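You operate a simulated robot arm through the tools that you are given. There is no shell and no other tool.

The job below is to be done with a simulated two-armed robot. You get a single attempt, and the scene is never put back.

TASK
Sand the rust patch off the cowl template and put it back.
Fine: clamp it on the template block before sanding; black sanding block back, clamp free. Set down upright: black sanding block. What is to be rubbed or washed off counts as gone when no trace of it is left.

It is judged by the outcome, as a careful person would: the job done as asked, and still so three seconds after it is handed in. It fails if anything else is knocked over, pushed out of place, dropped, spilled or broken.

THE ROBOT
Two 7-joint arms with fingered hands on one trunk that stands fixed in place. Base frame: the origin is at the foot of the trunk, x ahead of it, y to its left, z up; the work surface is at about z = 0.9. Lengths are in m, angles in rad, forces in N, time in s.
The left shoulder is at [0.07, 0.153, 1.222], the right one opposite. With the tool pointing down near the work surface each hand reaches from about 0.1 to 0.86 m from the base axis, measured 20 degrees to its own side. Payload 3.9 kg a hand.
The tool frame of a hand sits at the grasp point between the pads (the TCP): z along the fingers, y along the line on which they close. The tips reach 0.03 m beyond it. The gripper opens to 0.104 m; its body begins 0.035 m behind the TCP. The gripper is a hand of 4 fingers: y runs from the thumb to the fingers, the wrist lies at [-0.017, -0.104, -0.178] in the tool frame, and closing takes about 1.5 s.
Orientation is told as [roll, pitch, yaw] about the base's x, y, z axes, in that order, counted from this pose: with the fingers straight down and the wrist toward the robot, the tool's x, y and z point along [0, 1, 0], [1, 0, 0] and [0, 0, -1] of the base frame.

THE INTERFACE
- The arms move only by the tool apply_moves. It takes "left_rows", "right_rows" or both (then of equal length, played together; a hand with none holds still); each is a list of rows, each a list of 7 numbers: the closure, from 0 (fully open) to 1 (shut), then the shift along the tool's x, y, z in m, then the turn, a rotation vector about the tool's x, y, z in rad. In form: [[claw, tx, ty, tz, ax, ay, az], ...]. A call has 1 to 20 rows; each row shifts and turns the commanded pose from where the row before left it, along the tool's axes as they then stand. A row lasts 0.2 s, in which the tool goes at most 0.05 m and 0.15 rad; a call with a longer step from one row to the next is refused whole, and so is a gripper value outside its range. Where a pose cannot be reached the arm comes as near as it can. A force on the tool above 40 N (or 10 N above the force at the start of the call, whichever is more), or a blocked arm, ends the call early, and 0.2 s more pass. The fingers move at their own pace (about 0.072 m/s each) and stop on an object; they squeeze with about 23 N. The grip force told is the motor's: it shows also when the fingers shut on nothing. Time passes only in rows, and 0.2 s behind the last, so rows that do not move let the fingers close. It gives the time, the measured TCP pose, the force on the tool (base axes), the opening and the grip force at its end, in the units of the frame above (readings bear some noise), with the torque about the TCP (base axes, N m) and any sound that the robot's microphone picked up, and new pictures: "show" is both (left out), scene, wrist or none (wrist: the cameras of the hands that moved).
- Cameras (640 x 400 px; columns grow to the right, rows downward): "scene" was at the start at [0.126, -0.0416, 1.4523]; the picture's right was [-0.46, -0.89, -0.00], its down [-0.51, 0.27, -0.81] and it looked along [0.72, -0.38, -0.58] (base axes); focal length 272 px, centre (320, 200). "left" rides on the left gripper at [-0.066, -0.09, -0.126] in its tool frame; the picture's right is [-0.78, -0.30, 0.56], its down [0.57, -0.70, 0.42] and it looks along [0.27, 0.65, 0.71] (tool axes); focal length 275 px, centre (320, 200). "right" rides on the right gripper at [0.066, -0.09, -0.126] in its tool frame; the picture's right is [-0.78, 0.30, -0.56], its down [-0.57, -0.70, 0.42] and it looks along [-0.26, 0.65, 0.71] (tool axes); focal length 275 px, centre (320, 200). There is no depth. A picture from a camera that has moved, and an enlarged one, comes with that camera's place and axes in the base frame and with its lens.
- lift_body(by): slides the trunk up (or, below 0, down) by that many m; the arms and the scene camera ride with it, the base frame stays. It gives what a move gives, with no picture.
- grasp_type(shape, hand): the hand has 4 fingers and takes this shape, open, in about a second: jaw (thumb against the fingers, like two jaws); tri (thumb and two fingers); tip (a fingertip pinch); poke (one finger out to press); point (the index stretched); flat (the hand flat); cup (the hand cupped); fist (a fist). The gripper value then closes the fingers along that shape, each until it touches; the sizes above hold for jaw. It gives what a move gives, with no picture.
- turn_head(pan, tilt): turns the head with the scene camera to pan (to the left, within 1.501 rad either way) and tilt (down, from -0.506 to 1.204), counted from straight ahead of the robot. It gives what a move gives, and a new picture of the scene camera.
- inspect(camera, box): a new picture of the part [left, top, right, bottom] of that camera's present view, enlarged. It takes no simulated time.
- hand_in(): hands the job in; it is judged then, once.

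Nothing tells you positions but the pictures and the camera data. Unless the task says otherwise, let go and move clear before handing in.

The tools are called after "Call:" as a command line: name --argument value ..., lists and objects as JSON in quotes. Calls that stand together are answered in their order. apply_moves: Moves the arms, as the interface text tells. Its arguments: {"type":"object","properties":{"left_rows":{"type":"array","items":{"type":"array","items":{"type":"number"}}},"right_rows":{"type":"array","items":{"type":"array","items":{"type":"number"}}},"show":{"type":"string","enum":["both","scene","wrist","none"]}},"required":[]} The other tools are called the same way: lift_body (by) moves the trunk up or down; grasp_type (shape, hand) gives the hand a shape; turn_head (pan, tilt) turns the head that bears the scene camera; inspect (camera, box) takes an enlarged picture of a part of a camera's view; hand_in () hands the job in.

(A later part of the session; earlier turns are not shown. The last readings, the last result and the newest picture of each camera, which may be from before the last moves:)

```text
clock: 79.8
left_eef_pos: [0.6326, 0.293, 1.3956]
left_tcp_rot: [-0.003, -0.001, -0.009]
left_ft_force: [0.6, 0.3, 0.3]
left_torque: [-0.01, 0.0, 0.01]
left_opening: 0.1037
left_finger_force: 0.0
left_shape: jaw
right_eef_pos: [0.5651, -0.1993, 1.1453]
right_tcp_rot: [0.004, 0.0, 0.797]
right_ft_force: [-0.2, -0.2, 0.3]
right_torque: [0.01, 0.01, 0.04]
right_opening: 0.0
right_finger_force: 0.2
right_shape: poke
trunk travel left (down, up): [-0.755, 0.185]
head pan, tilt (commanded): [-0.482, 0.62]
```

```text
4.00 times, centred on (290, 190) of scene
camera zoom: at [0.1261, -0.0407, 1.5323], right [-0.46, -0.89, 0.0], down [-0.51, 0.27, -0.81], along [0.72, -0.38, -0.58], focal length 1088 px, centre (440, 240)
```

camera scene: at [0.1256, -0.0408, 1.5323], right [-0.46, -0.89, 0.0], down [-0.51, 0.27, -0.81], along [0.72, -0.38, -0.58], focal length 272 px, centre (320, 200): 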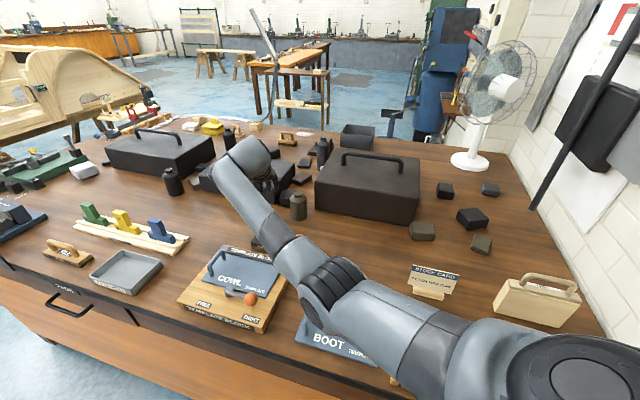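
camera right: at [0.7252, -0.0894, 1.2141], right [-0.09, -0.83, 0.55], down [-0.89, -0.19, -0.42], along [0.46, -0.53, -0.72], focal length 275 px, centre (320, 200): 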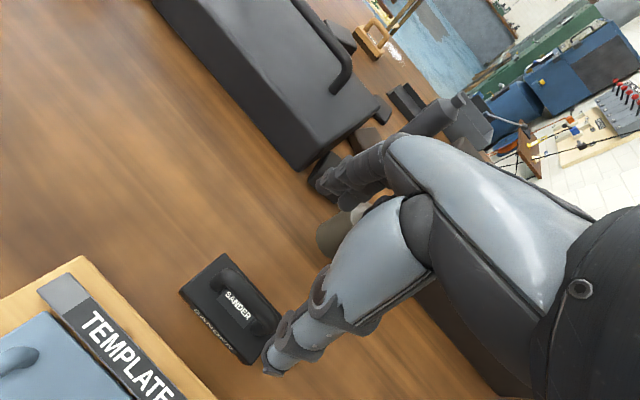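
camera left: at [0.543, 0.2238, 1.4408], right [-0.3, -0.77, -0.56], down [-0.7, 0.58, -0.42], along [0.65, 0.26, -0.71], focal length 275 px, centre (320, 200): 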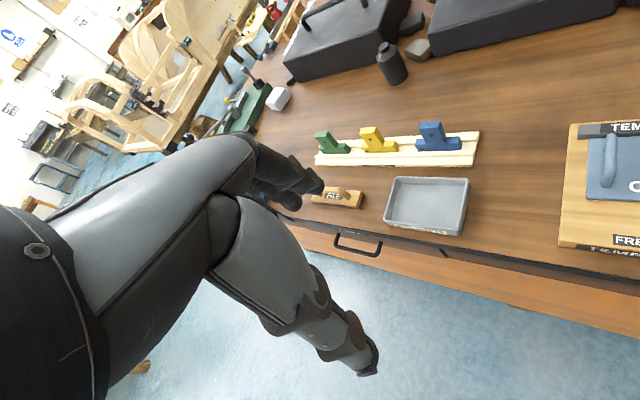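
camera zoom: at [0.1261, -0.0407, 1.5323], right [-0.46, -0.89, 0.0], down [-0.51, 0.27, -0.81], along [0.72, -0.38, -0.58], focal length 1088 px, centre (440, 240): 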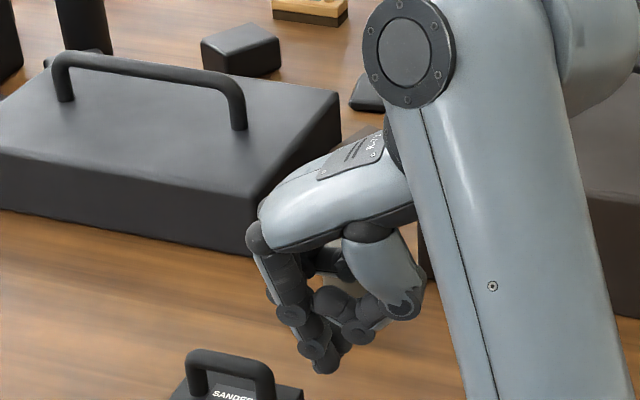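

In poke shape the fingertip is on the tool axis, 3 cm beyond the TCP. I'll bring it over the template side of the knob for a check from above.

Call:
apply_moves --right_rows '[[0, 0.0189, 0.0278, 0.02, 0, 0, 0], [0, 0.0189, 0.0278, 0.03, 0, 0, 0], [0, 0.0188, 0.0279, 0.03, 0, 0, 0], [0, 0, 0, 0.03, 0, 0, 0], [0, 0, 0, 0, 0, 0, 0]]' --show "scene"

Call:
inspect --camera "scene" --box '[200, 220, 300, 320]'

```text
clock: 81.0
left_eef_pos: [0.6317, 0.2908, 1.3957]
left_tcp_rot: [-0.002, 0.0, -0.006]
left_ft_force: [-0.9, -0.2, -0.4]
left_torque: [-0.02, -0.04, 0.01]
left_opening: 0.1039
left_finger_force: 0.0
left_shape: jaw
right_eef_pos: [0.5812, -0.1, 1.0366]
right_tcp_rot: [0.003, -0.002, 0.797]
right_ft_force: [-0.2, -0.1, -0.4]
right_torque: [-0.01, -0.01, 0.02]
right_opening: 0.0
right_finger_force: 0.1
right_shape: poke
trunk travel left (down, up): [-0.755, 0.185]
head pan, tilt (commanded): [-0.482, 0.62]
camera scene: at [0.126, -0.0411, 1.5323], right [-0.46, -0.89, 0.0], down [-0.51, 0.27, -0.81], along [0.72, -0.38, -0.58], focal length 272 px, centre (320, 200)
```

scene: 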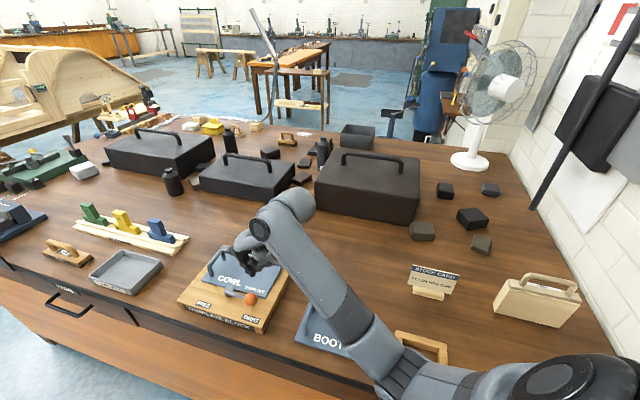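

```text
4.00 times, centred on (250, 270) of scene
camera zoom: at [0.126, -0.0411, 1.5323], right [-0.46, -0.89, 0.0], down [-0.51, 0.27, -0.81], along [0.72, -0.38, -0.58], focal length 1088 px, centre (600, -80)
```

zoom: 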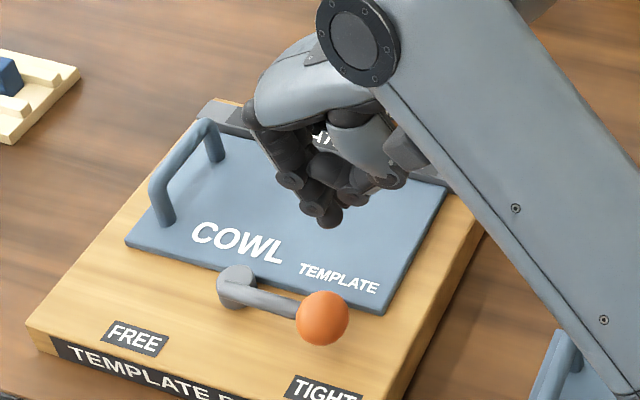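

The fingertip is over the plate just behind the knob. Lowering to lever height.

Call:
apply_moves --right_rows '[[0, 0, 0, 0.02, 0, 0, 0], [0, 0, 0, 0.02, 0, 0, 0], [0, 0, 0, 0.021, 0, 0, 0], [0, 0, 0, 0, 0, 0, 0]]' --show "none"

Call:
inspect --camera "scene" --box '[200, 220, 300, 320]'

```text
clock: 82.0
left_eef_pos: [0.6321, 0.2919, 1.3962]
left_tcp_rot: [-0.001, -0.001, -0.006]
left_ft_force: [0.3, -1.0, 0.6]
left_torque: [0.01, 0.01, 0.03]
left_opening: 0.1038
left_finger_force: 0.0
left_shape: jaw
right_eef_pos: [0.5815, -0.101, 0.9745]
right_tcp_rot: [0.001, -0.003, 0.799]
right_ft_force: [0.4, -0.5, -0.2]
right_torque: [0.0, 0.01, 0.03]
right_opening: 0.0
right_finger_force: 0.0
right_shape: poke
trunk travel left (down, up): [-0.755, 0.185]
head pan, tilt (commanded): [-0.482, 0.62]
```

```text
4.00 times, centred on (250, 270) of scene
camera zoom: at [0.126, -0.0411, 1.5323], right [-0.46, -0.89, 0.0], down [-0.51, 0.27, -0.81], along [0.72, -0.38, -0.58], focal length 1088 px, centre (600, -80)
```

zoom: 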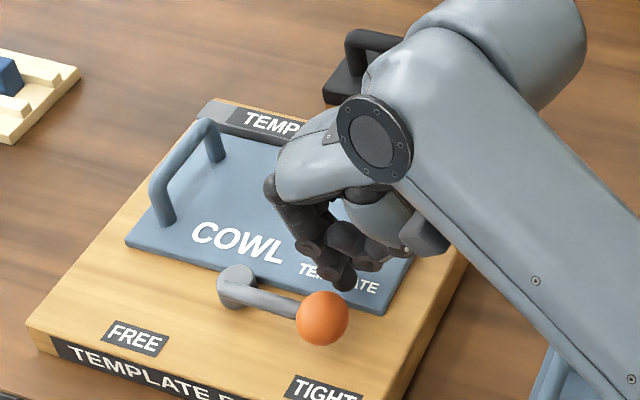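

The fingertip is right behind the knob. I'll start pushing it back along the arc toward FREE.

Call:
apply_moves --right_rows '[[0, 0.0093, -0.0007, 0, 0, 0, 0], [0, 0.0094, -0.0029, 0, 0, 0, 0], [0, 0.0109, -0.0017, 0, 0, 0, 0], [0, 0.0111, 0.0001, 0, 0, 0, 0]]' --show "none"

Call:
inspect --camera "scene" --box '[200, 220, 300, 320]'

```text
clock: 83.0
left_eef_pos: [0.6318, 0.291, 1.3949]
left_tcp_rot: [-0.002, 0.0, -0.009]
left_ft_force: [-0.1, 0.2, -0.7]
left_torque: [-0.01, -0.01, 0.01]
left_opening: 0.1038
left_finger_force: 0.0
left_shape: jaw
right_eef_pos: [0.5485, -0.0766, 0.974]
right_tcp_rot: [0.004, -0.001, 0.799]
right_ft_force: [0.8, -2.1, 0.0]
right_torque: [0.0, 0.03, -0.01]
right_opening: 0.0001
right_finger_force: 0.2
right_shape: poke
trunk travel left (down, up): [-0.755, 0.185]
head pan, tilt (commanded): [-0.482, 0.62]
```

```text
4.00 times, centred on (250, 270) of scene
camera zoom: at [0.126, -0.0416, 1.5323], right [-0.46, -0.89, 0.0], down [-0.51, 0.27, -0.81], along [0.72, -0.38, -0.58], focal length 1088 px, centre (600, -80)
```

zoom: 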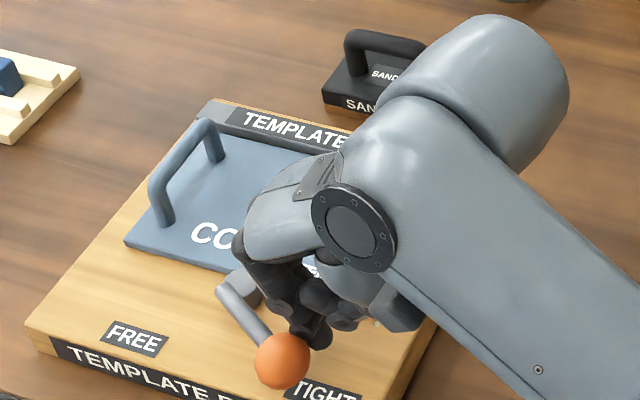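

The lever is swinging back smoothly with little force. Continuing the arc.

Call:
apply_moves --right_rows '[[0, 0.0109, 0.0018, 0, 0, 0, 0], [0, 0.0105, 0.0034, 0, 0, 0, 0], [0, 0.0098, 0.0051, 0, 0, 0, 0], [0, 0.0089, 0.0065, 0, 0, 0, 0], [0, 0.0078, 0.0079, 0, 0, 0, 0]]' --show "none"

Call:
inspect --camera "scene" --box '[190, 220, 290, 320]'

```text
clock: 84.2
left_eef_pos: [0.6309, 0.2923, 1.3966]
left_tcp_rot: [-0.002, 0.0, -0.007]
left_ft_force: [0.8, -0.5, 0.0]
left_torque: [0.01, 0.0, 0.01]
left_opening: 0.104
left_finger_force: 0.2
left_shape: jaw
right_eef_pos: [0.5317, -0.0247, 0.9765]
right_tcp_rot: [0.003, -0.004, 0.799]
right_ft_force: [-1.2, -2.0, 2.5]
right_torque: [0.04, 0.0, 0.02]
right_opening: 0.0001
right_finger_force: 0.1
right_shape: poke
trunk travel left (down, up): [-0.755, 0.185]
head pan, tilt (commanded): [-0.482, 0.62]
```

```text
4.00 times, centred on (240, 270) of scene
camera zoom: at [0.1254, -0.0413, 1.5324], right [-0.46, -0.89, 0.0], down [-0.51, 0.27, -0.81], along [0.72, -0.38, -0.58], focal length 1088 px, centre (640, -80)
```

zoom: 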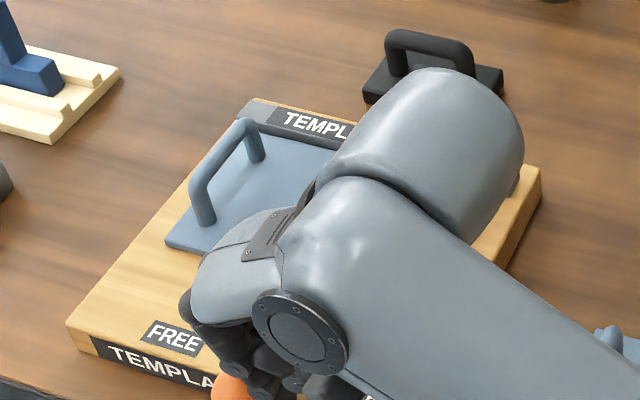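

Call:
apply_moves --right_rows '[[0, 0.0066, 0.009, 0, 0, 0, 0], [0, 0.0045, 0.0087, 0, 0, 0, 0]]' --show "none"

Call:
inspect --camera "scene" --box '[180, 240, 280, 340]'

Call:
inspect --camera "left" --box '[500, 100, 640, 240]'

```text
clock: 84.8
left_eef_pos: [0.6319, 0.2883, 1.3961]
left_tcp_rot: [0.0, 0.001, -0.008]
left_ft_force: [-0.1, 0.3, -0.2]
left_torque: [0.0, 0.02, -0.01]
left_opening: 0.1038
left_finger_force: 0.1
left_shape: jaw
right_eef_pos: [0.5378, -0.0082, 0.975]
right_tcp_rot: [0.002, -0.002, 0.794]
right_ft_force: [2.5, -11.3, 3.5]
right_torque: [-0.16, -0.05, -0.13]
right_opening: 0.0
right_finger_force: 0.0
right_shape: poke
trunk travel left (down, up): [-0.755, 0.185]
head pan, tilt (commanded): [-0.482, 0.62]
```

```text
4.00 times, centred on (230, 290) of scene
camera zoom: at [0.1263, -0.044, 1.5322], right [-0.46, -0.89, 0.0], down [-0.51, 0.27, -0.81], along [0.72, -0.38, -0.58], focal length 1088 px, centre (680, -160)
```

zoom: 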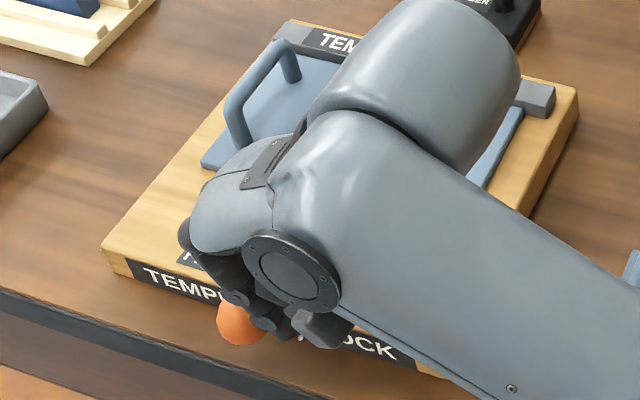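

```text
2.86 times, centred on (570, 170) of left
camera zoom: at [0.5437, 0.2222, 1.5207], right [-0.3, -0.77, -0.56], down [-0.7, 0.58, -0.42], along [0.65, 0.26, -0.71], focal length 786 px, centre (-394, 286)
```

zoom: 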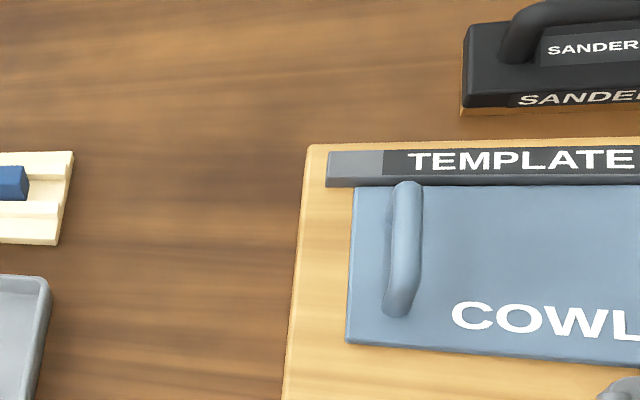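

The force rose to ~11 N with the knob back at its starting place, so this looks like the FREE stop. One tiny extra nudge, then back off and look.

Call:
apply_moves --right_rows '[[0, 0.001, 0.0025, 0, 0, 0, 0], [0, -0.002, -0.008, 0, 0, 0, 0], [0, -0.002, -0.012, 0, 0, 0, 0], [0, 0, 0, -0.03, 0, 0, 0], [0, 0, 0, -0.04, 0, 0, 0], [0, 0, 0, -0.04, 0, 0, 0], [0, 0, -0.03, -0.03, 0, 0, 0], [0, 0, -0.04, 0, 0, 0, 0], [0, 0, -0.04, 0, 0, 0, 0], [0, 0, -0.04, 0, 0, 0, 0]]' --show "scene"

Call:
inspect --camera "scene" --box '[170, 220, 310, 340]'

```text
clock: 87.0
left_eef_pos: [0.6304, 0.2914, 1.3965]
left_tcp_rot: [-0.001, -0.003, -0.009]
left_ft_force: [-0.1, 0.8, -1.2]
left_torque: [-0.02, -0.02, -0.02]
left_opening: 0.1039
left_finger_force: 0.2
left_shape: jaw
right_eef_pos: [0.4201, -0.1278, 1.1149]
right_tcp_rot: [0.0, 0.001, 0.798]
right_ft_force: [-1.1, 0.3, -0.7]
right_torque: [0.01, -0.04, 0.01]
right_opening: 0.0001
right_finger_force: 0.2
right_shape: poke
trunk travel left (down, up): [-0.755, 0.185]
head pan, tilt (commanded): [-0.482, 0.62]
camera scene: at [0.1246, -0.0411, 1.5325], right [-0.46, -0.89, 0.0], down [-0.51, 0.27, -0.81], along [0.72, -0.38, -0.58], focal length 272 px, centre (320, 200)
```

scene: 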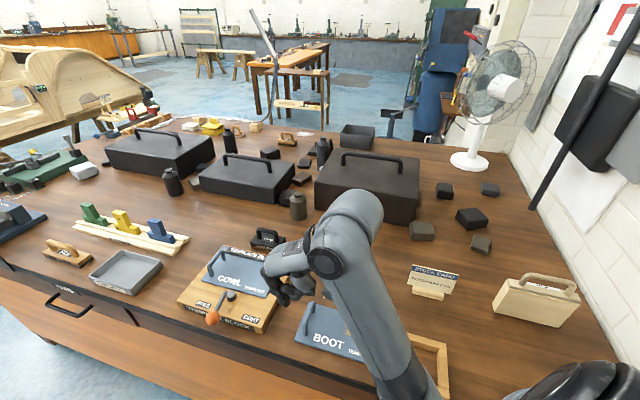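

```text
3.33 times, centred on (240, 280) of scene
camera zoom: at [0.1246, -0.0411, 1.5325], right [-0.46, -0.89, 0.0], down [-0.51, 0.27, -0.81], along [0.72, -0.38, -0.58], focal length 906 px, centre (587, -67)
```

zoom: 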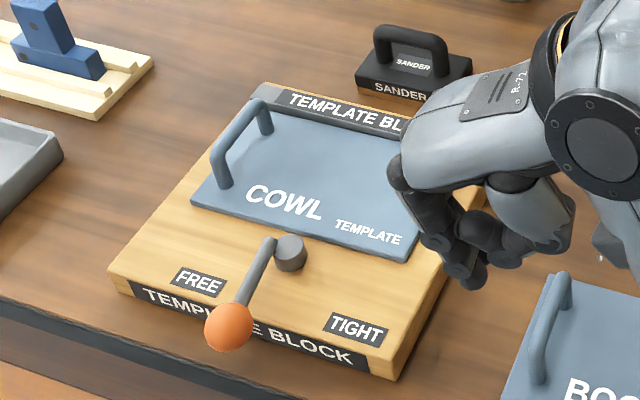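

The lever is back at FREE. Now I'll re-open the right hand (jaw) and move above the template's handle (≈ (0.716, −0.026)) to return it.

Call:
grasp_type --shape "jaw" --hand "right"

Call:
apply_moves --right_rows '[[0, -0.0176, 0.0348, 0, 0, 0, 0], [0, -0.0176, 0.0348, 0, 0, 0, 0], [0, -0.0176, 0.0348, 0, 0, 0, 0], [0, -0.0176, 0.0348, 0, 0, 0, 0], [0, -0.0176, 0.0348, 0, 0, 0, 0], [0, -0.0176, 0.0348, 0, 0, 0, 0], [0, -0.0176, 0.0348, 0, 0, 0, 0], [0, -0.0175, 0.0347, 0, 0, 0, 0], [0, 0, 0, 0, 0, 0, 0]]'

Call:
inspect --camera "right" --box '[120, 200, 400, 400]'

Call:
inspect --camera "left" --box '[500, 100, 640, 240]'

```text
clock: 87.9
left_eef_pos: [0.6326, 0.2908, 1.3946]
left_tcp_rot: [-0.002, 0.001, -0.007]
left_ft_force: [-0.6, -0.1, -0.9]
left_torque: [-0.02, -0.01, 0.01]
left_opening: 0.1035
left_finger_force: 0.0
left_shape: jaw
right_eef_pos: [0.4227, -0.1272, 1.1153]
right_tcp_rot: [-0.003, 0.003, 0.796]
right_ft_force: [-0.1, 0.5, -0.1]
right_torque: [-0.04, -0.01, 0.0]
right_opening: 0.1037
right_finger_force: 0.0
right_shape: jaw
trunk travel left (down, up): [-0.755, 0.185]
head pan, tilt (commanded): [-0.482, 0.62]
```

```text
clock: 89.9
left_eef_pos: [0.6304, 0.2919, 1.3954]
left_tcp_rot: [-0.003, 0.0, -0.008]
left_ft_force: [0.0, -0.5, -0.8]
left_torque: [0.03, -0.02, -0.01]
left_opening: 0.1038
left_finger_force: 0.0
left_shape: jaw
right_eef_pos: [0.7152, -0.0242, 1.116]
right_tcp_rot: [0.001, -0.004, 0.8]
right_ft_force: [-0.2, 0.2, 0.6]
right_torque: [0.01, -0.01, 0.0]
right_opening: 0.1038
right_finger_force: 0.1
right_shape: jaw
trunk travel left (down, up): [-0.755, 0.185]
head pan, tilt (commanded): [-0.482, 0.62]
camera scene: at [0.1254, -0.0415, 1.5324], right [-0.46, -0.89, 0.0], down [-0.51, 0.27, -0.81], along [0.72, -0.38, -0.58], focal length 272 px, centre (320, 200)
camera right: at [0.6047, -0.0431, 1.2428], right [0.76, -0.33, 0.56], down [-0.08, -0.9, -0.43], along [0.64, 0.28, -0.71], focal length 275 px, centre (320, 200)
```

scene: 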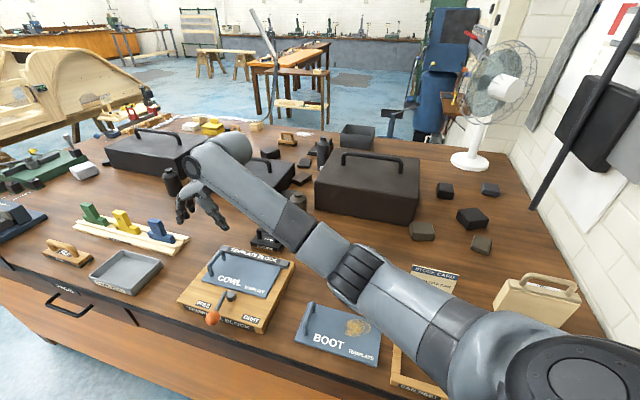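
right: 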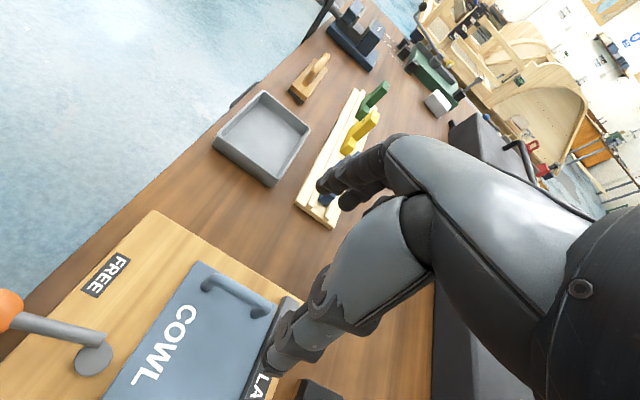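

```text
2.00 times, centred on (260, 300) of right
camera zoom: at [0.6047, -0.0431, 1.2428], right [0.76, -0.33, 0.56], down [-0.08, -0.9, -0.43], along [0.64, 0.28, -0.71], focal length 551 px, centre (440, 0)
```

zoom: 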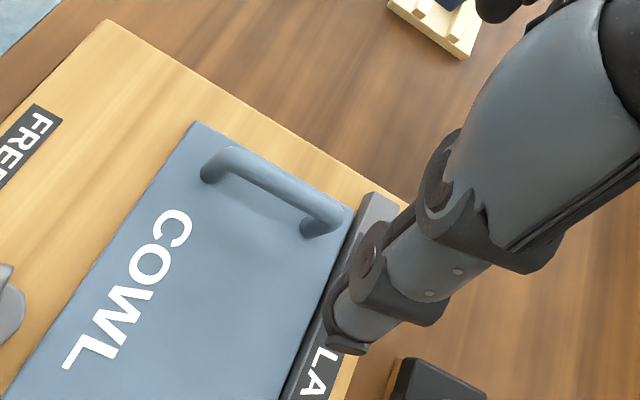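

```text
2.86 times, centred on (570, 170) of left
camera zoom: at [0.5425, 0.2253, 1.5207], right [-0.3, -0.77, -0.56], down [-0.7, 0.58, -0.43], along [0.65, 0.26, -0.71], focal length 786 px, centre (-394, 286)
```

zoom: 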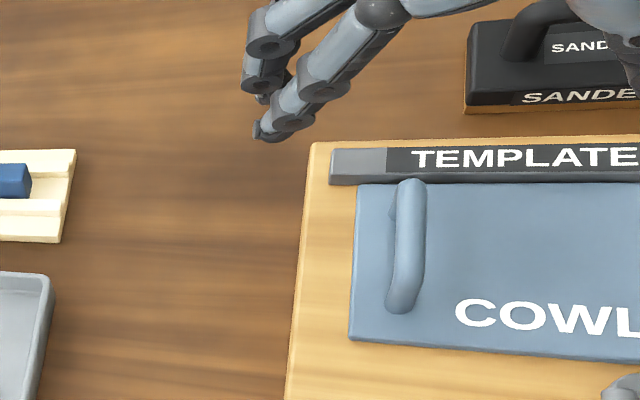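

The handle bar is centred under the hand. Descending and closing on it.

Call:
apply_moves --right_rows '[[0, 0, 0, 0.04, 0, 0, 0], [0, 0, 0, 0.04, 0, 0, 0], [0, 0, 0, 0.03, 0, 0, 0], [0, 0, 0, 0.02, 0, 0, 0], [0, 0, 0, 0.012, 0, 0, 0], [0, 0, 0, 0, 0, 0, 0], [1, 0, 0, 0, 0, 0, 0], [1, 0, 0, 0, 0, 0, 0], [1, 0, 0, 0, 0, 0, 0], [1, 0, 0, 0, 0, 0, 0], [1, 0, 0, 0, 0, 0, 0], [1, 0, 0, 0, 0, 0, 0], [1, 0, 0, 0, 0, 0, 0], [1, 0, 0, 0, 0, 0, 0], [1, 0, 0, 0, 0, 0, 0]]'

Call:
inspect --camera "right" --box '[120, 180, 400, 400]'

Call:
inspect --camera "scene" --box '[170, 200, 310, 340]'

```text
clock: 93.1
left_eef_pos: [0.6311, 0.2904, 1.3955]
left_tcp_rot: [-0.002, 0.0, -0.008]
left_ft_force: [0.2, -0.7, -0.7]
left_torque: [0.02, 0.08, 0.0]
left_opening: 0.1041
left_finger_force: 0.1
left_shape: jaw
right_eef_pos: [0.7168, -0.0245, 0.9729]
right_tcp_rot: [0.004, 0.0, 0.798]
right_ft_force: [-2.0, -1.2, 0.6]
right_torque: [0.04, -0.07, 0.05]
right_opening: 0.0
right_finger_force: 22.3
right_shape: jaw
trunk travel left (down, up): [-0.755, 0.185]
head pan, tilt (commanded): [-0.482, 0.62]
camera scene: at [0.1261, -0.0412, 1.5323], right [-0.46, -0.89, 0.0], down [-0.51, 0.27, -0.81], along [0.72, -0.38, -0.58], focal length 272 px, centre (320, 200)
camera right: at [0.6059, -0.0442, 1.0996], right [0.76, -0.33, 0.56], down [-0.08, -0.9, -0.43], along [0.64, 0.28, -0.71], focal length 275 px, centre (320, 200)
```

scene: 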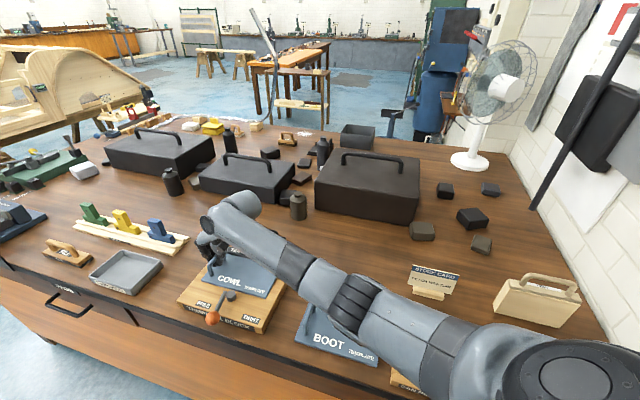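
right: 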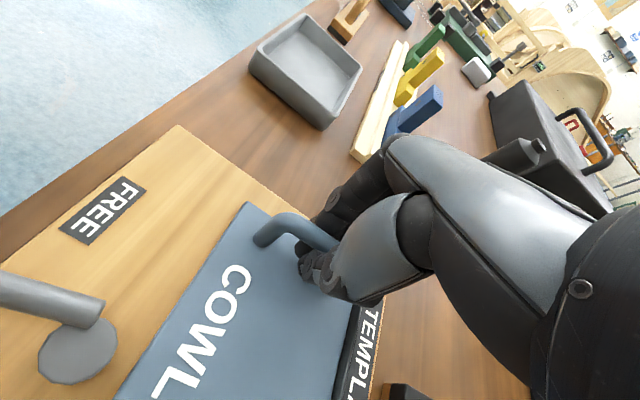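

```text
1.82 times, centred on (260, 290) of right
camera zoom: at [0.6059, -0.0442, 1.0996], right [0.76, -0.33, 0.56], down [-0.08, -0.9, -0.43], along [0.64, 0.28, -0.71], focal length 500 px, centre (429, 36)
```

zoom: 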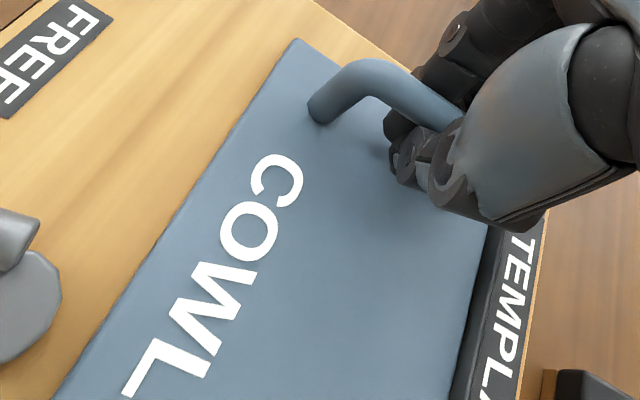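

```text
2.86 times, centred on (240, 270) of scene
camera zoom: at [0.1261, -0.0412, 1.5323], right [-0.46, -0.89, 0.0], down [-0.51, 0.27, -0.81], along [0.72, -0.38, -0.58], focal length 777 px, centre (549, 0)
```

zoom: 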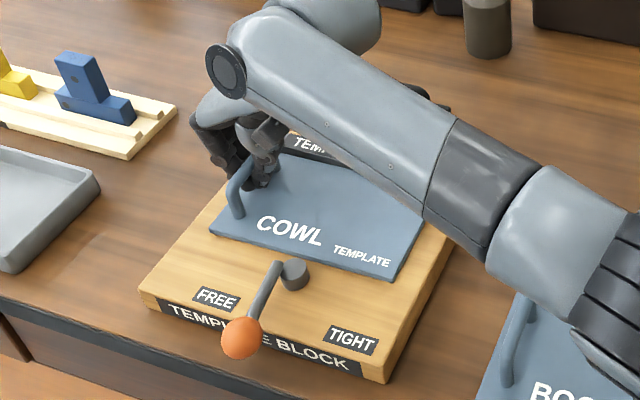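

Gripped. I'll lift along the reverse arc so the far edge stays put on the block while the plate tilts.

Call:
apply_moves --right_rows '[[1, 0, -0.0015, -0.0061, 0, 0, 0], [1, 0, -0.0037, -0.0119, 0, 0, 0], [1, 0, -0.0043, -0.0116, 0, 0, 0], [1, 0, -0.0054, -0.0113, 0, 0, 0], [1, 0, -0.006, -0.0109, 0, 0, 0], [1, 0, -0.0068, -0.0105, 0, 0, 0], [1, 0, -0.0074, -0.01, 0, 0, 0], [1, 0, -0.0082, -0.0093, 0, 0, 0], [1, 0, -0.0088, -0.0089, 0, 0, 0], [1, 0, -0.0094, -0.0081, 0, 0, 0]]'

Call:
inspect --camera "scene" --box '[170, 180, 310, 320]'

Call:
inspect --camera "left" --box '[460, 80, 640, 260]'

```text
clock: 95.3
left_eef_pos: [0.633, 0.291, 1.3949]
left_tcp_rot: [-0.002, 0.002, -0.006]
left_ft_force: [-0.4, -0.2, 0.0]
left_torque: [0.01, 0.04, 0.05]
left_opening: 0.1036
left_finger_force: 0.2
left_shape: jaw
right_eef_pos: [0.675, -0.0684, 1.0709]
right_tcp_rot: [0.004, -0.002, 0.8]
right_ft_force: [0.4, 0.2, -9.1]
right_torque: [0.07, -0.22, 0.02]
right_opening: 0.0
right_finger_force: 22.5
right_shape: jaw
trunk travel left (down, up): [-0.755, 0.185]
head pan, tilt (commanded): [-0.482, 0.62]
camera scene: at [0.1274, -0.0418, 1.5321], right [-0.46, -0.89, 0.0], down [-0.52, 0.27, -0.81], along [0.72, -0.38, -0.58], focal length 272 px, centre (320, 200)
camera right: at [0.5647, -0.0882, 1.1982], right [0.76, -0.33, 0.55], down [-0.08, -0.9, -0.43], along [0.64, 0.28, -0.71], focal length 275 px, centre (320, 200)
```

scene: 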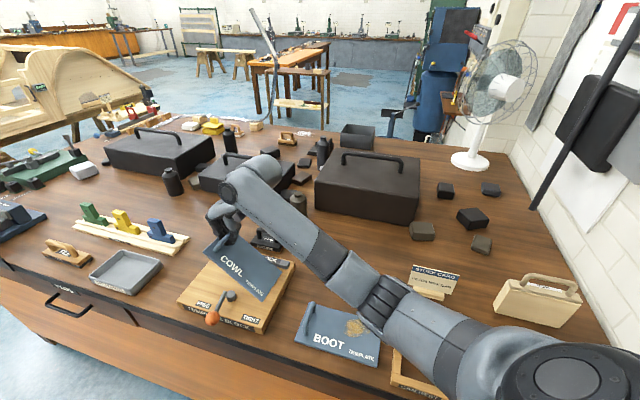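
right: 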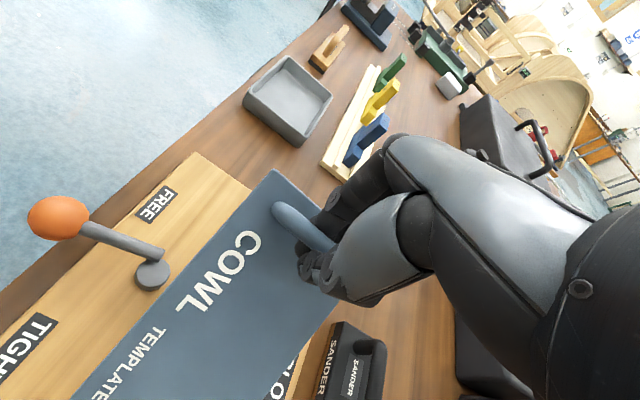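

```text
2.86 times, centred on (240, 250) of scene
camera zoom: at [0.1274, -0.0418, 1.5321], right [-0.46, -0.89, 0.0], down [-0.52, 0.27, -0.81], along [0.72, -0.38, -0.58], focal length 777 px, centre (549, 57)
```

zoom: 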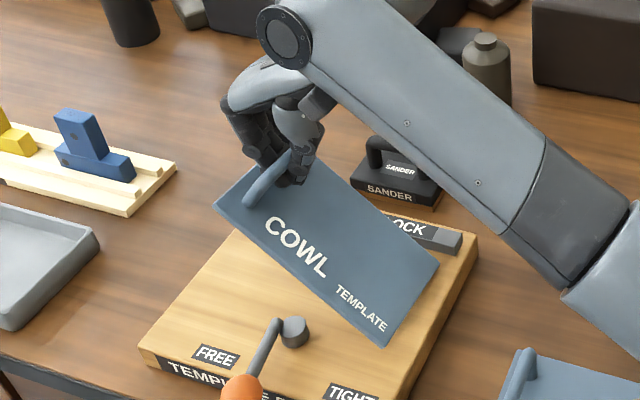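

```text
2.22 times, centred on (550, 170) of left
camera zoom: at [0.5444, 0.225, 1.52], right [-0.3, -0.77, -0.56], down [-0.7, 0.58, -0.42], along [0.65, 0.26, -0.71], focal length 612 px, centre (-191, 267)
```

zoom: 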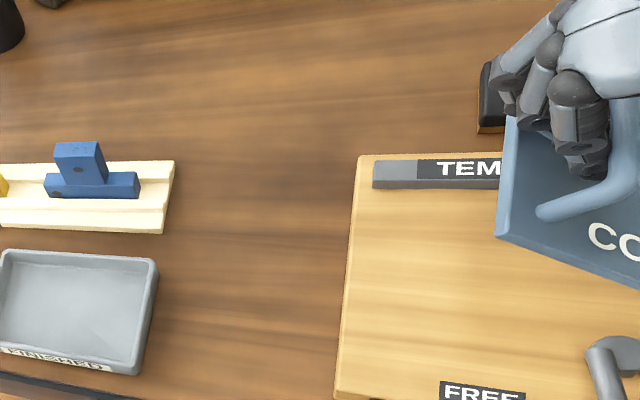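

The plate hangs free now. I'll raise it and carry it back above its original place on the table.

Call:
apply_moves --right_rows '[[1, 0, 0, -0.01, 0, 0, 0], [1, 0, 0, -0.02, 0, 0, 0], [1, 0, 0, -0.02, 0, 0, 0], [1, 0, 0, -0.02, 0, 0, 0], [1, -0.0067, -0.0247, 0, 0, 0, 0], [1, -0.0067, -0.0247, 0, 0, 0, 0], [1, -0.0067, -0.0247, 0, 0, 0, 0], [1, -0.0067, -0.0247, 0, 0, 0, 0], [1, -0.0067, -0.0247, 0, 0, 0, 0], [1, -0.0067, -0.0247, 0, 0, 0, 0], [1, -0.0067, -0.0247, 0, 0, 0, 0], [1, -0.0067, -0.0247, 0, 0, 0, 0], [1, -0.0067, -0.0247, 0, 0, 0, 0], [1, -0.0067, -0.0247, 0, 0, 0, 0], [1, -0.0067, -0.0247, 0, 0, 0, 0], [1, -0.0067, -0.0247, 0, 0, 0, 0], [1, 0, 0, 0, 0, 0, 0]]'

Call:
inspect --camera "scene" --box '[270, 170, 430, 330]'

```text
clock: 98.9
left_eef_pos: [0.6332, 0.2904, 1.3942]
left_tcp_rot: [0.0, 0.002, -0.006]
left_ft_force: [-0.4, 0.4, -0.4]
left_torque: [-0.02, -0.03, -0.03]
left_opening: 0.1038
left_finger_force: 0.1
left_shape: jaw
right_eef_pos: [0.5252, -0.3388, 1.1413]
right_tcp_rot: [0.005, -0.002, 0.799]
right_ft_force: [-0.5, 0.9, -8.2]
right_torque: [0.12, -0.24, -0.06]
right_opening: 0.0
right_finger_force: 23.2
right_shape: jaw
trunk travel left (down, up): [-0.755, 0.185]
head pan, tilt (commanded): [-0.482, 0.62]
camera scene: at [0.1277, -0.042, 1.5321], right [-0.46, -0.89, 0.0], down [-0.52, 0.27, -0.81], along [0.72, -0.38, -0.58], focal length 272 px, centre (320, 200)
camera right: at [0.4149, -0.3575, 1.2674], right [0.76, -0.33, 0.55], down [-0.08, -0.9, -0.43], along [0.64, 0.28, -0.71], focal length 275 px, centre (320, 200)
```

scene: 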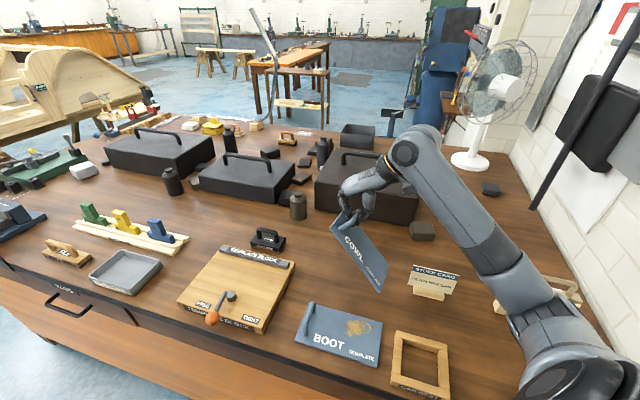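
right: 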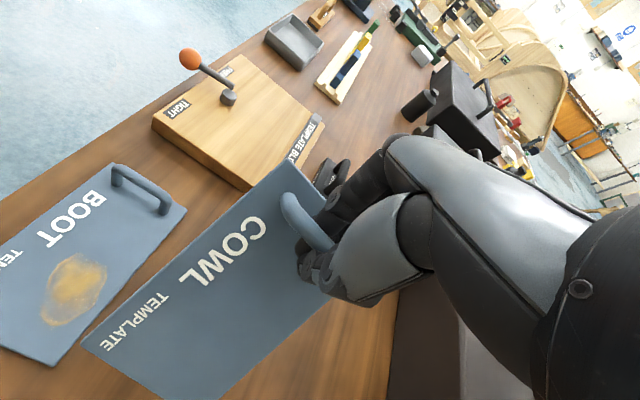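

```text
2.50 times, centred on (350, 250) of scene
camera zoom: at [0.1277, -0.042, 1.5321], right [-0.46, -0.89, 0.0], down [-0.52, 0.27, -0.81], along [0.72, -0.38, -0.58], focal length 680 px, centre (245, 75)
```

zoom: 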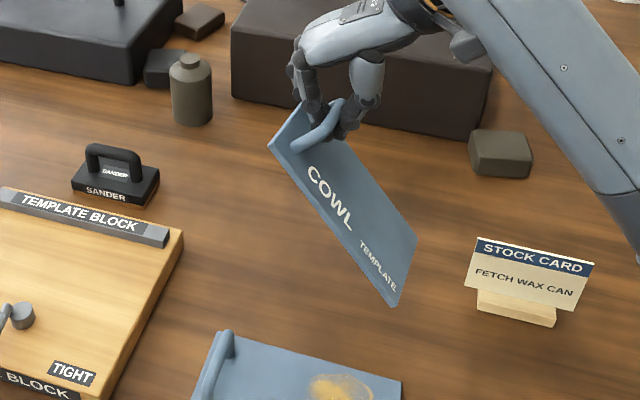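

The plate is above its place, yawed about −7° and ~2.5 cm short toward the back. I'll correct both and lower until just above the table.

Call:
apply_moves --right_rows '[[1, 0, 0, 0, 0, 0, -0.065], [1, 0, 0, 0, 0, 0, -0.065], [1, -0.011, -0.0083, 0, 0, 0, 0], [1, -0.011, -0.0082, 0, 0, 0, 0], [1, 0, 0, 0.02, 0, 0, 0], [1, 0, 0, 0.02, 0, 0, 0], [1, 0, 0, 0.02, 0, 0, 0], [1, 0, 0, 0, 0, 0, 0]]'

Call:
inspect --camera "scene" --box '[280, 200, 420, 340]'

```text
clock: 100.7
left_eef_pos: [0.6329, 0.291, 1.396]
left_tcp_rot: [-0.003, 0.003, -0.007]
left_ft_force: [0.2, -0.8, -0.5]
left_torque: [0.01, 0.03, -0.02]
left_opening: 0.1038
left_finger_force: 0.1
left_shape: jaw
right_eef_pos: [0.5326, -0.3629, 1.0801]
right_tcp_rot: [0.005, -0.001, 0.928]
right_ft_force: [1.0, -0.6, -9.0]
right_torque: [0.06, -0.23, 0.02]
right_opening: 0.0
right_finger_force: 22.5
right_shape: jaw
trunk travel left (down, up): [-0.755, 0.185]
head pan, tilt (commanded): [-0.482, 0.62]
camera scene: at [0.1274, -0.0419, 1.5321], right [-0.46, -0.89, 0.0], down [-0.52, 0.27, -0.81], along [0.72, -0.38, -0.58], focal length 272 px, centre (320, 200)
camera right: at [0.4254, -0.3962, 1.2075], right [0.8, -0.23, 0.55], down [0.04, -0.9, -0.43], along [0.6, 0.36, -0.71], focal length 275 px, centre (320, 200)
```

scene: 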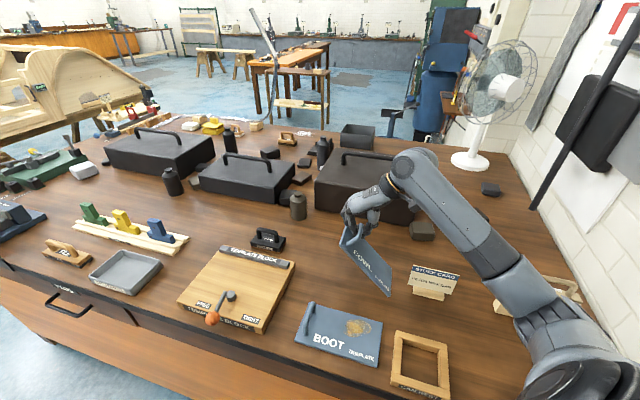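
right: 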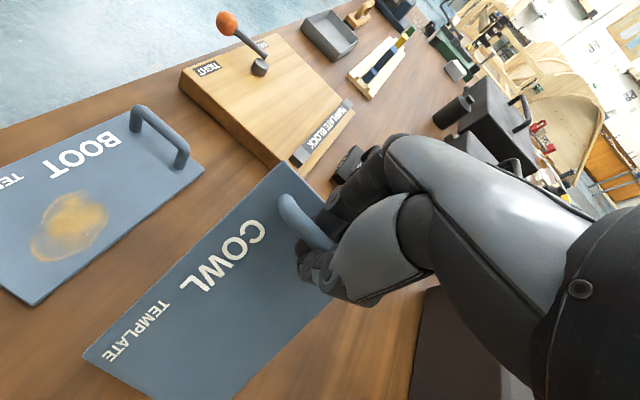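

```text
2.86 times, centred on (350, 270) of scene
camera zoom: at [0.1274, -0.0419, 1.5321], right [-0.46, -0.89, 0.0], down [-0.52, 0.27, -0.81], along [0.72, -0.38, -0.58], focal length 777 px, centre (234, 0)
```

zoom: 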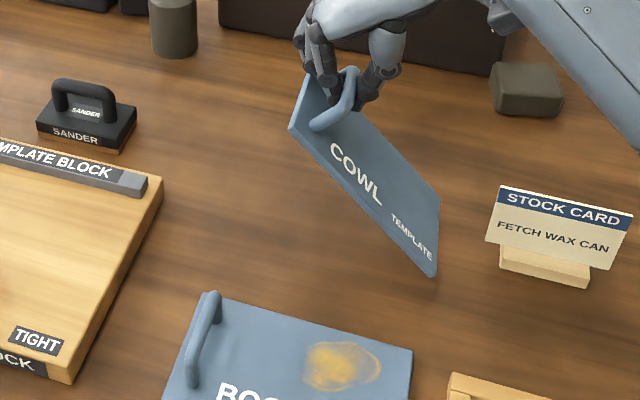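

The right edge is over its target (0.444, −0.416) with yaw within ~2°. Lowering to touch the table.

Call:
apply_moves --right_rows '[[1, 0, 0, 0.01, 0, 0, 0], [1, 0, 0, 0.007, 0, 0, 0], [1, 0, 0, 0, 0, 0, 0]]' --show "none"

Call:
inspect --camera "scene" --box '[280, 200, 420, 340]'

```text
clock: 101.5
left_eef_pos: [0.6324, 0.2913, 1.3952]
left_tcp_rot: [-0.001, 0.002, -0.007]
left_ft_force: [-0.1, 0.3, 1.2]
left_torque: [0.0, 0.01, 0.03]
left_opening: 0.104
left_finger_force: 0.0
left_shape: jaw
right_eef_pos: [0.5328, -0.3631, 1.0641]
right_tcp_rot: [0.003, -0.004, 0.929]
right_ft_force: [-0.1, 0.9, -8.8]
right_torque: [0.15, -0.23, 0.0]
right_opening: 0.0
right_finger_force: 23.3
right_shape: jaw
trunk travel left (down, up): [-0.755, 0.185]
head pan, tilt (commanded): [-0.482, 0.62]
```

```text
2.86 times, centred on (350, 270) of scene
camera zoom: at [0.1273, -0.0421, 1.5321], right [-0.46, -0.89, 0.0], down [-0.52, 0.27, -0.81], along [0.72, -0.38, -0.58], focal length 777 px, centre (234, 0)
```

zoom: 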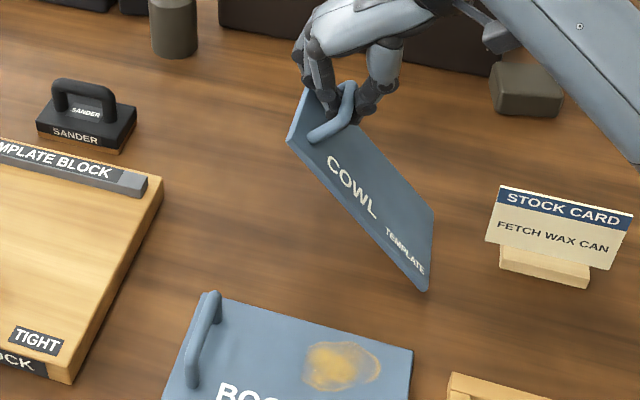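

Call:
apply_moves --right_rows '[[1, 0, 0, 0.006, 0, 0, 0], [1, 0, 0, 0.005, 0, 0, 0], [1, 0, 0, 0.004, 0, 0, 0], [1, 0, 0, 0, 0, 0, 0]]' --show "none"

Call:
inspect --camera "scene" --box '[280, 200, 420, 340]'

```text
clock: 102.5
left_eef_pos: [0.6329, 0.2913, 1.3946]
left_tcp_rot: [-0.003, 0.002, -0.005]
left_ft_force: [0.3, -0.2, 0.1]
left_torque: [0.01, -0.01, 0.01]
left_opening: 0.1036
left_finger_force: 0.1
left_shape: jaw
right_eef_pos: [0.5333, -0.3641, 1.0494]
right_tcp_rot: [0.004, -0.003, 0.926]
right_ft_force: [0.1, 0.9, -6.3]
right_torque: [0.01, -0.14, -0.02]
right_opening: 0.0001
right_finger_force: 22.9
right_shape: jaw
trunk travel left (down, up): [-0.755, 0.185]
head pan, tilt (commanded): [-0.482, 0.62]
```

```text
2.86 times, centred on (350, 270) of scene
camera zoom: at [0.1271, -0.0418, 1.5322], right [-0.46, -0.89, 0.0], down [-0.52, 0.27, -0.81], along [0.72, -0.38, -0.58], focal length 777 px, centre (234, 0)
```

zoom: 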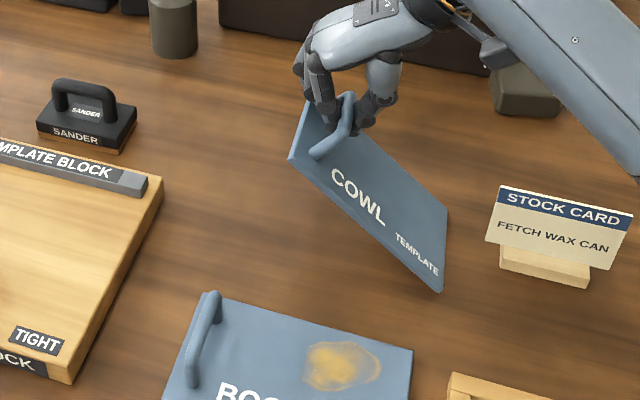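

The far edge has touched, but ~1.7 cm too far back and ~1.5 cm too far right. I'll lift slightly, shift, and touch down again.

Call:
apply_moves --right_rows '[[1, 0, 0, -0.01, 0, 0, 0], [1, 0.0072, 0.0086, -0.005, 0, 0, 0], [1, 0.0071, 0.0086, 0, 0, 0, 0], [1, 0, 0, 0.007, 0, 0, 0], [1, 0, 0, 0.006, 0, 0, 0], [1, 0, 0, 0, 0, 0, 0]]' --show "none"

Call:
inspect --camera "scene" --box '[280, 200, 420, 340]'

```text
clock: 103.9
left_eef_pos: [0.6322, 0.2909, 1.3953]
left_tcp_rot: [-0.001, 0.0, -0.008]
left_ft_force: [0.1, -1.0, 0.7]
left_torque: [-0.01, 0.03, 0.01]
left_opening: 0.104
left_finger_force: 0.1
left_shape: jaw
right_eef_pos: [0.5312, -0.3417, 1.0518]
right_tcp_rot: [0.001, -0.003, 0.93]
right_ft_force: [0.9, 1.0, -5.8]
right_torque: [-0.02, -0.12, -0.09]
right_opening: 0.0
right_finger_force: 23.1
right_shape: jaw
trunk travel left (down, up): [-0.755, 0.185]
head pan, tilt (commanded): [-0.482, 0.62]
```

```text
2.86 times, centred on (350, 270) of scene
camera zoom: at [0.1272, -0.0416, 1.5322], right [-0.46, -0.89, 0.0], down [-0.52, 0.27, -0.81], along [0.72, -0.38, -0.58], focal length 777 px, centre (234, 0)
```

zoom: 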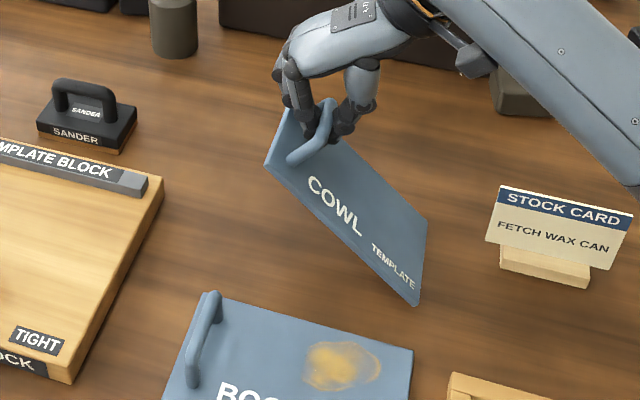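

Touchdown is now within ~5 mm of the original edge position. I'll lay it down along the arc, checking midway.

Call:
apply_moves --right_rows '[[1, -0.0014, 0.0093, 0.011, 0, 0, 0], [1, -0.0013, 0.0087, 0.009, 0, 0, 0], [1, -0.0012, 0.0081, 0.0093, 0, 0, 0], [1, -0.0011, 0.0073, 0.01, 0, 0, 0]]' --show "wrist"

Call:
inspect --camera "scene" --box '[280, 200, 420, 340]'

```text
clock: 104.9
left_eef_pos: [0.6337, 0.2914, 1.3944]
left_tcp_rot: [-0.003, 0.002, -0.008]
left_ft_force: [0.4, -0.3, 0.5]
left_torque: [-0.01, -0.01, 0.03]
left_opening: 0.104
left_finger_force: 0.1
left_shape: jaw
right_eef_pos: [0.5569, -0.3162, 1.0122]
right_tcp_rot: [0.003, -0.001, 0.93]
right_ft_force: [0.4, 1.1, -5.0]
right_torque: [-0.06, -0.05, -0.03]
right_opening: 0.0
right_finger_force: 23.0
right_shape: jaw
trunk travel left (down, up): [-0.755, 0.185]
head pan, tilt (commanded): [-0.482, 0.62]
camera right: at [0.4489, -0.3503, 1.1389], right [0.8, -0.23, 0.56], down [0.04, -0.9, -0.43], along [0.6, 0.36, -0.71], focal length 275 px, centre (320, 200)
```

right: 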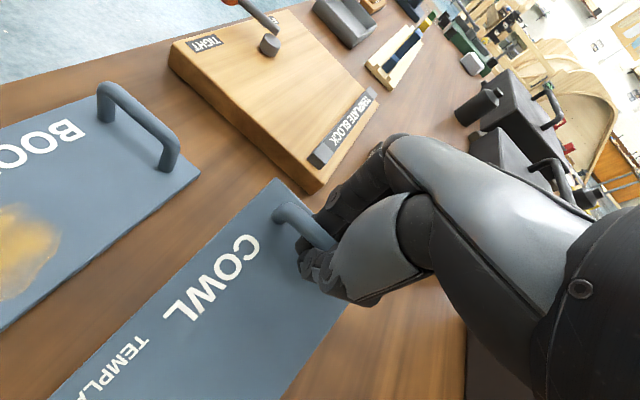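

```text
2.86 times, centred on (350, 270) of scene
camera zoom: at [0.1275, -0.0411, 1.5322], right [-0.46, -0.89, 0.0], down [-0.52, 0.27, -0.81], along [0.72, -0.38, -0.58], focal length 777 px, centre (234, 0)
```

zoom: 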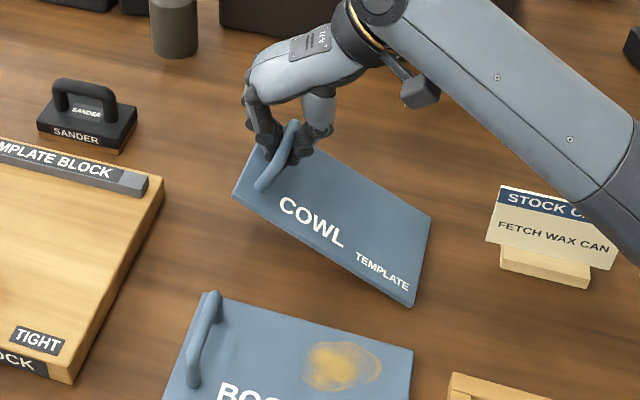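

Good. There's a slight −4° yaw; I'll correct it while continuing down.

Call:
apply_moves --right_rows '[[1, 0.002, 0.0071, 0.0105, 0, 0, -0.03], [1, 0.0021, 0.0063, 0.0109, 0, 0, -0.02], [1, -0.0008, 0.0053, 0.0113, 0, 0, 0]]' --show "none"

Call:
inspect --camera "scene" --box '[280, 200, 420, 340]'

```text
clock: 105.7
left_eef_pos: [0.6327, 0.2923, 1.3941]
left_tcp_rot: [-0.002, 0.0, -0.007]
left_ft_force: [0.4, 0.2, -0.2]
left_torque: [0.03, -0.04, 0.02]
left_opening: 0.1037
left_finger_force: 0.1
left_shape: jaw
right_eef_pos: [0.5646, -0.3002, 0.978]
right_tcp_rot: [0.004, -0.001, 0.979]
right_ft_force: [0.1, 1.8, -4.4]
right_torque: [-0.08, 0.0, -0.06]
right_opening: 0.0
right_finger_force: 22.9
right_shape: jaw
trunk travel left (down, up): [-0.755, 0.185]
head pan, tilt (commanded): [-0.482, 0.62]
```

```text
2.86 times, centred on (350, 270) of scene
camera zoom: at [0.1272, -0.0412, 1.5322], right [-0.46, -0.89, 0.0], down [-0.52, 0.27, -0.81], along [0.72, -0.38, -0.58], focal length 777 px, centre (234, 0)
```

zoom: 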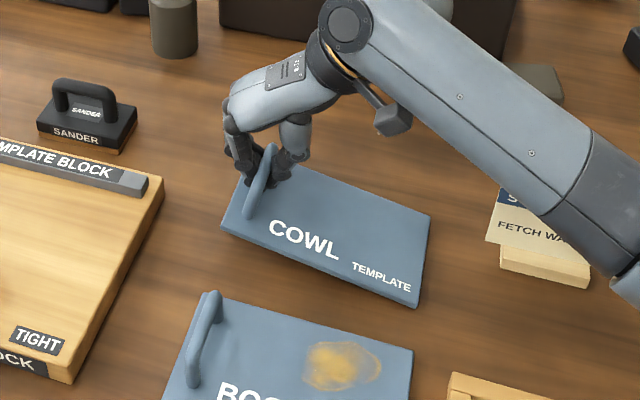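

Very close to the original outline now. Final lowering.

Call:
apply_moves --right_rows '[[1, -0.0017, 0.0032, 0.0116, 0, 0, 0], [1, -0.0015, 0.0025, 0.0115, 0, 0, 0], [1, 0, 0, 0.004, 0, 0, 0], [1, 0, 0, 0, 0, 0, 0]]' --show "wrist"

Call:
inspect --camera "scene" --box '[280, 200, 420, 340]'

```text
clock: 106.7
left_eef_pos: [0.6328, 0.2914, 1.3944]
left_tcp_rot: [-0.001, 0.003, -0.007]
left_ft_force: [-0.5, -0.8, -0.7]
left_torque: [0.04, 0.0, 0.02]
left_opening: 0.1039
left_finger_force: 0.1
left_shape: jaw
right_eef_pos: [0.57, -0.297, 0.9514]
right_tcp_rot: [0.003, -0.002, 0.979]
right_ft_force: [-0.5, 1.7, -4.5]
right_torque: [-0.01, 0.02, 0.01]
right_opening: 0.0
right_finger_force: 22.9
right_shape: jaw
trunk travel left (down, up): [-0.755, 0.185]
head pan, tilt (commanded): [-0.482, 0.62]
camera right: at [0.4645, -0.3352, 1.078], right [0.81, -0.19, 0.56], down [0.08, -0.9, -0.43], along [0.58, 0.39, -0.71], focal length 275 px, centre (320, 200)
```

right: 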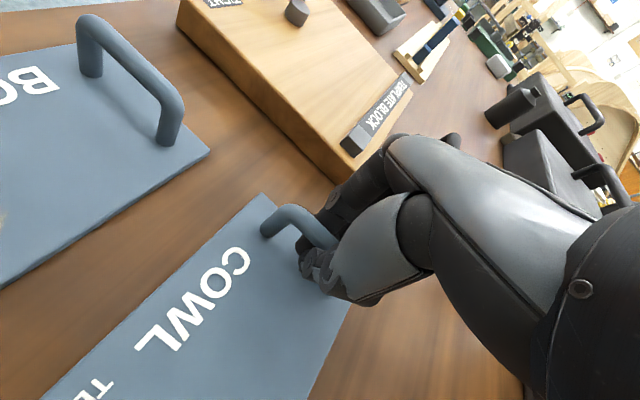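

```text
2.86 times, centred on (350, 270) of scene
camera zoom: at [0.1271, -0.0414, 1.5322], right [-0.46, -0.89, 0.0], down [-0.52, 0.27, -0.81], along [0.72, -0.38, -0.58], focal length 777 px, centre (234, 0)
```

zoom: 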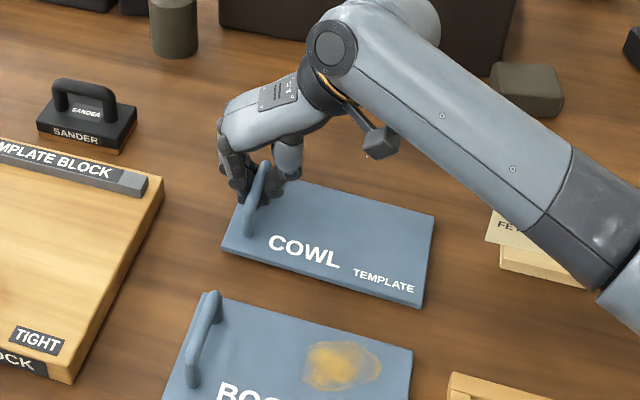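

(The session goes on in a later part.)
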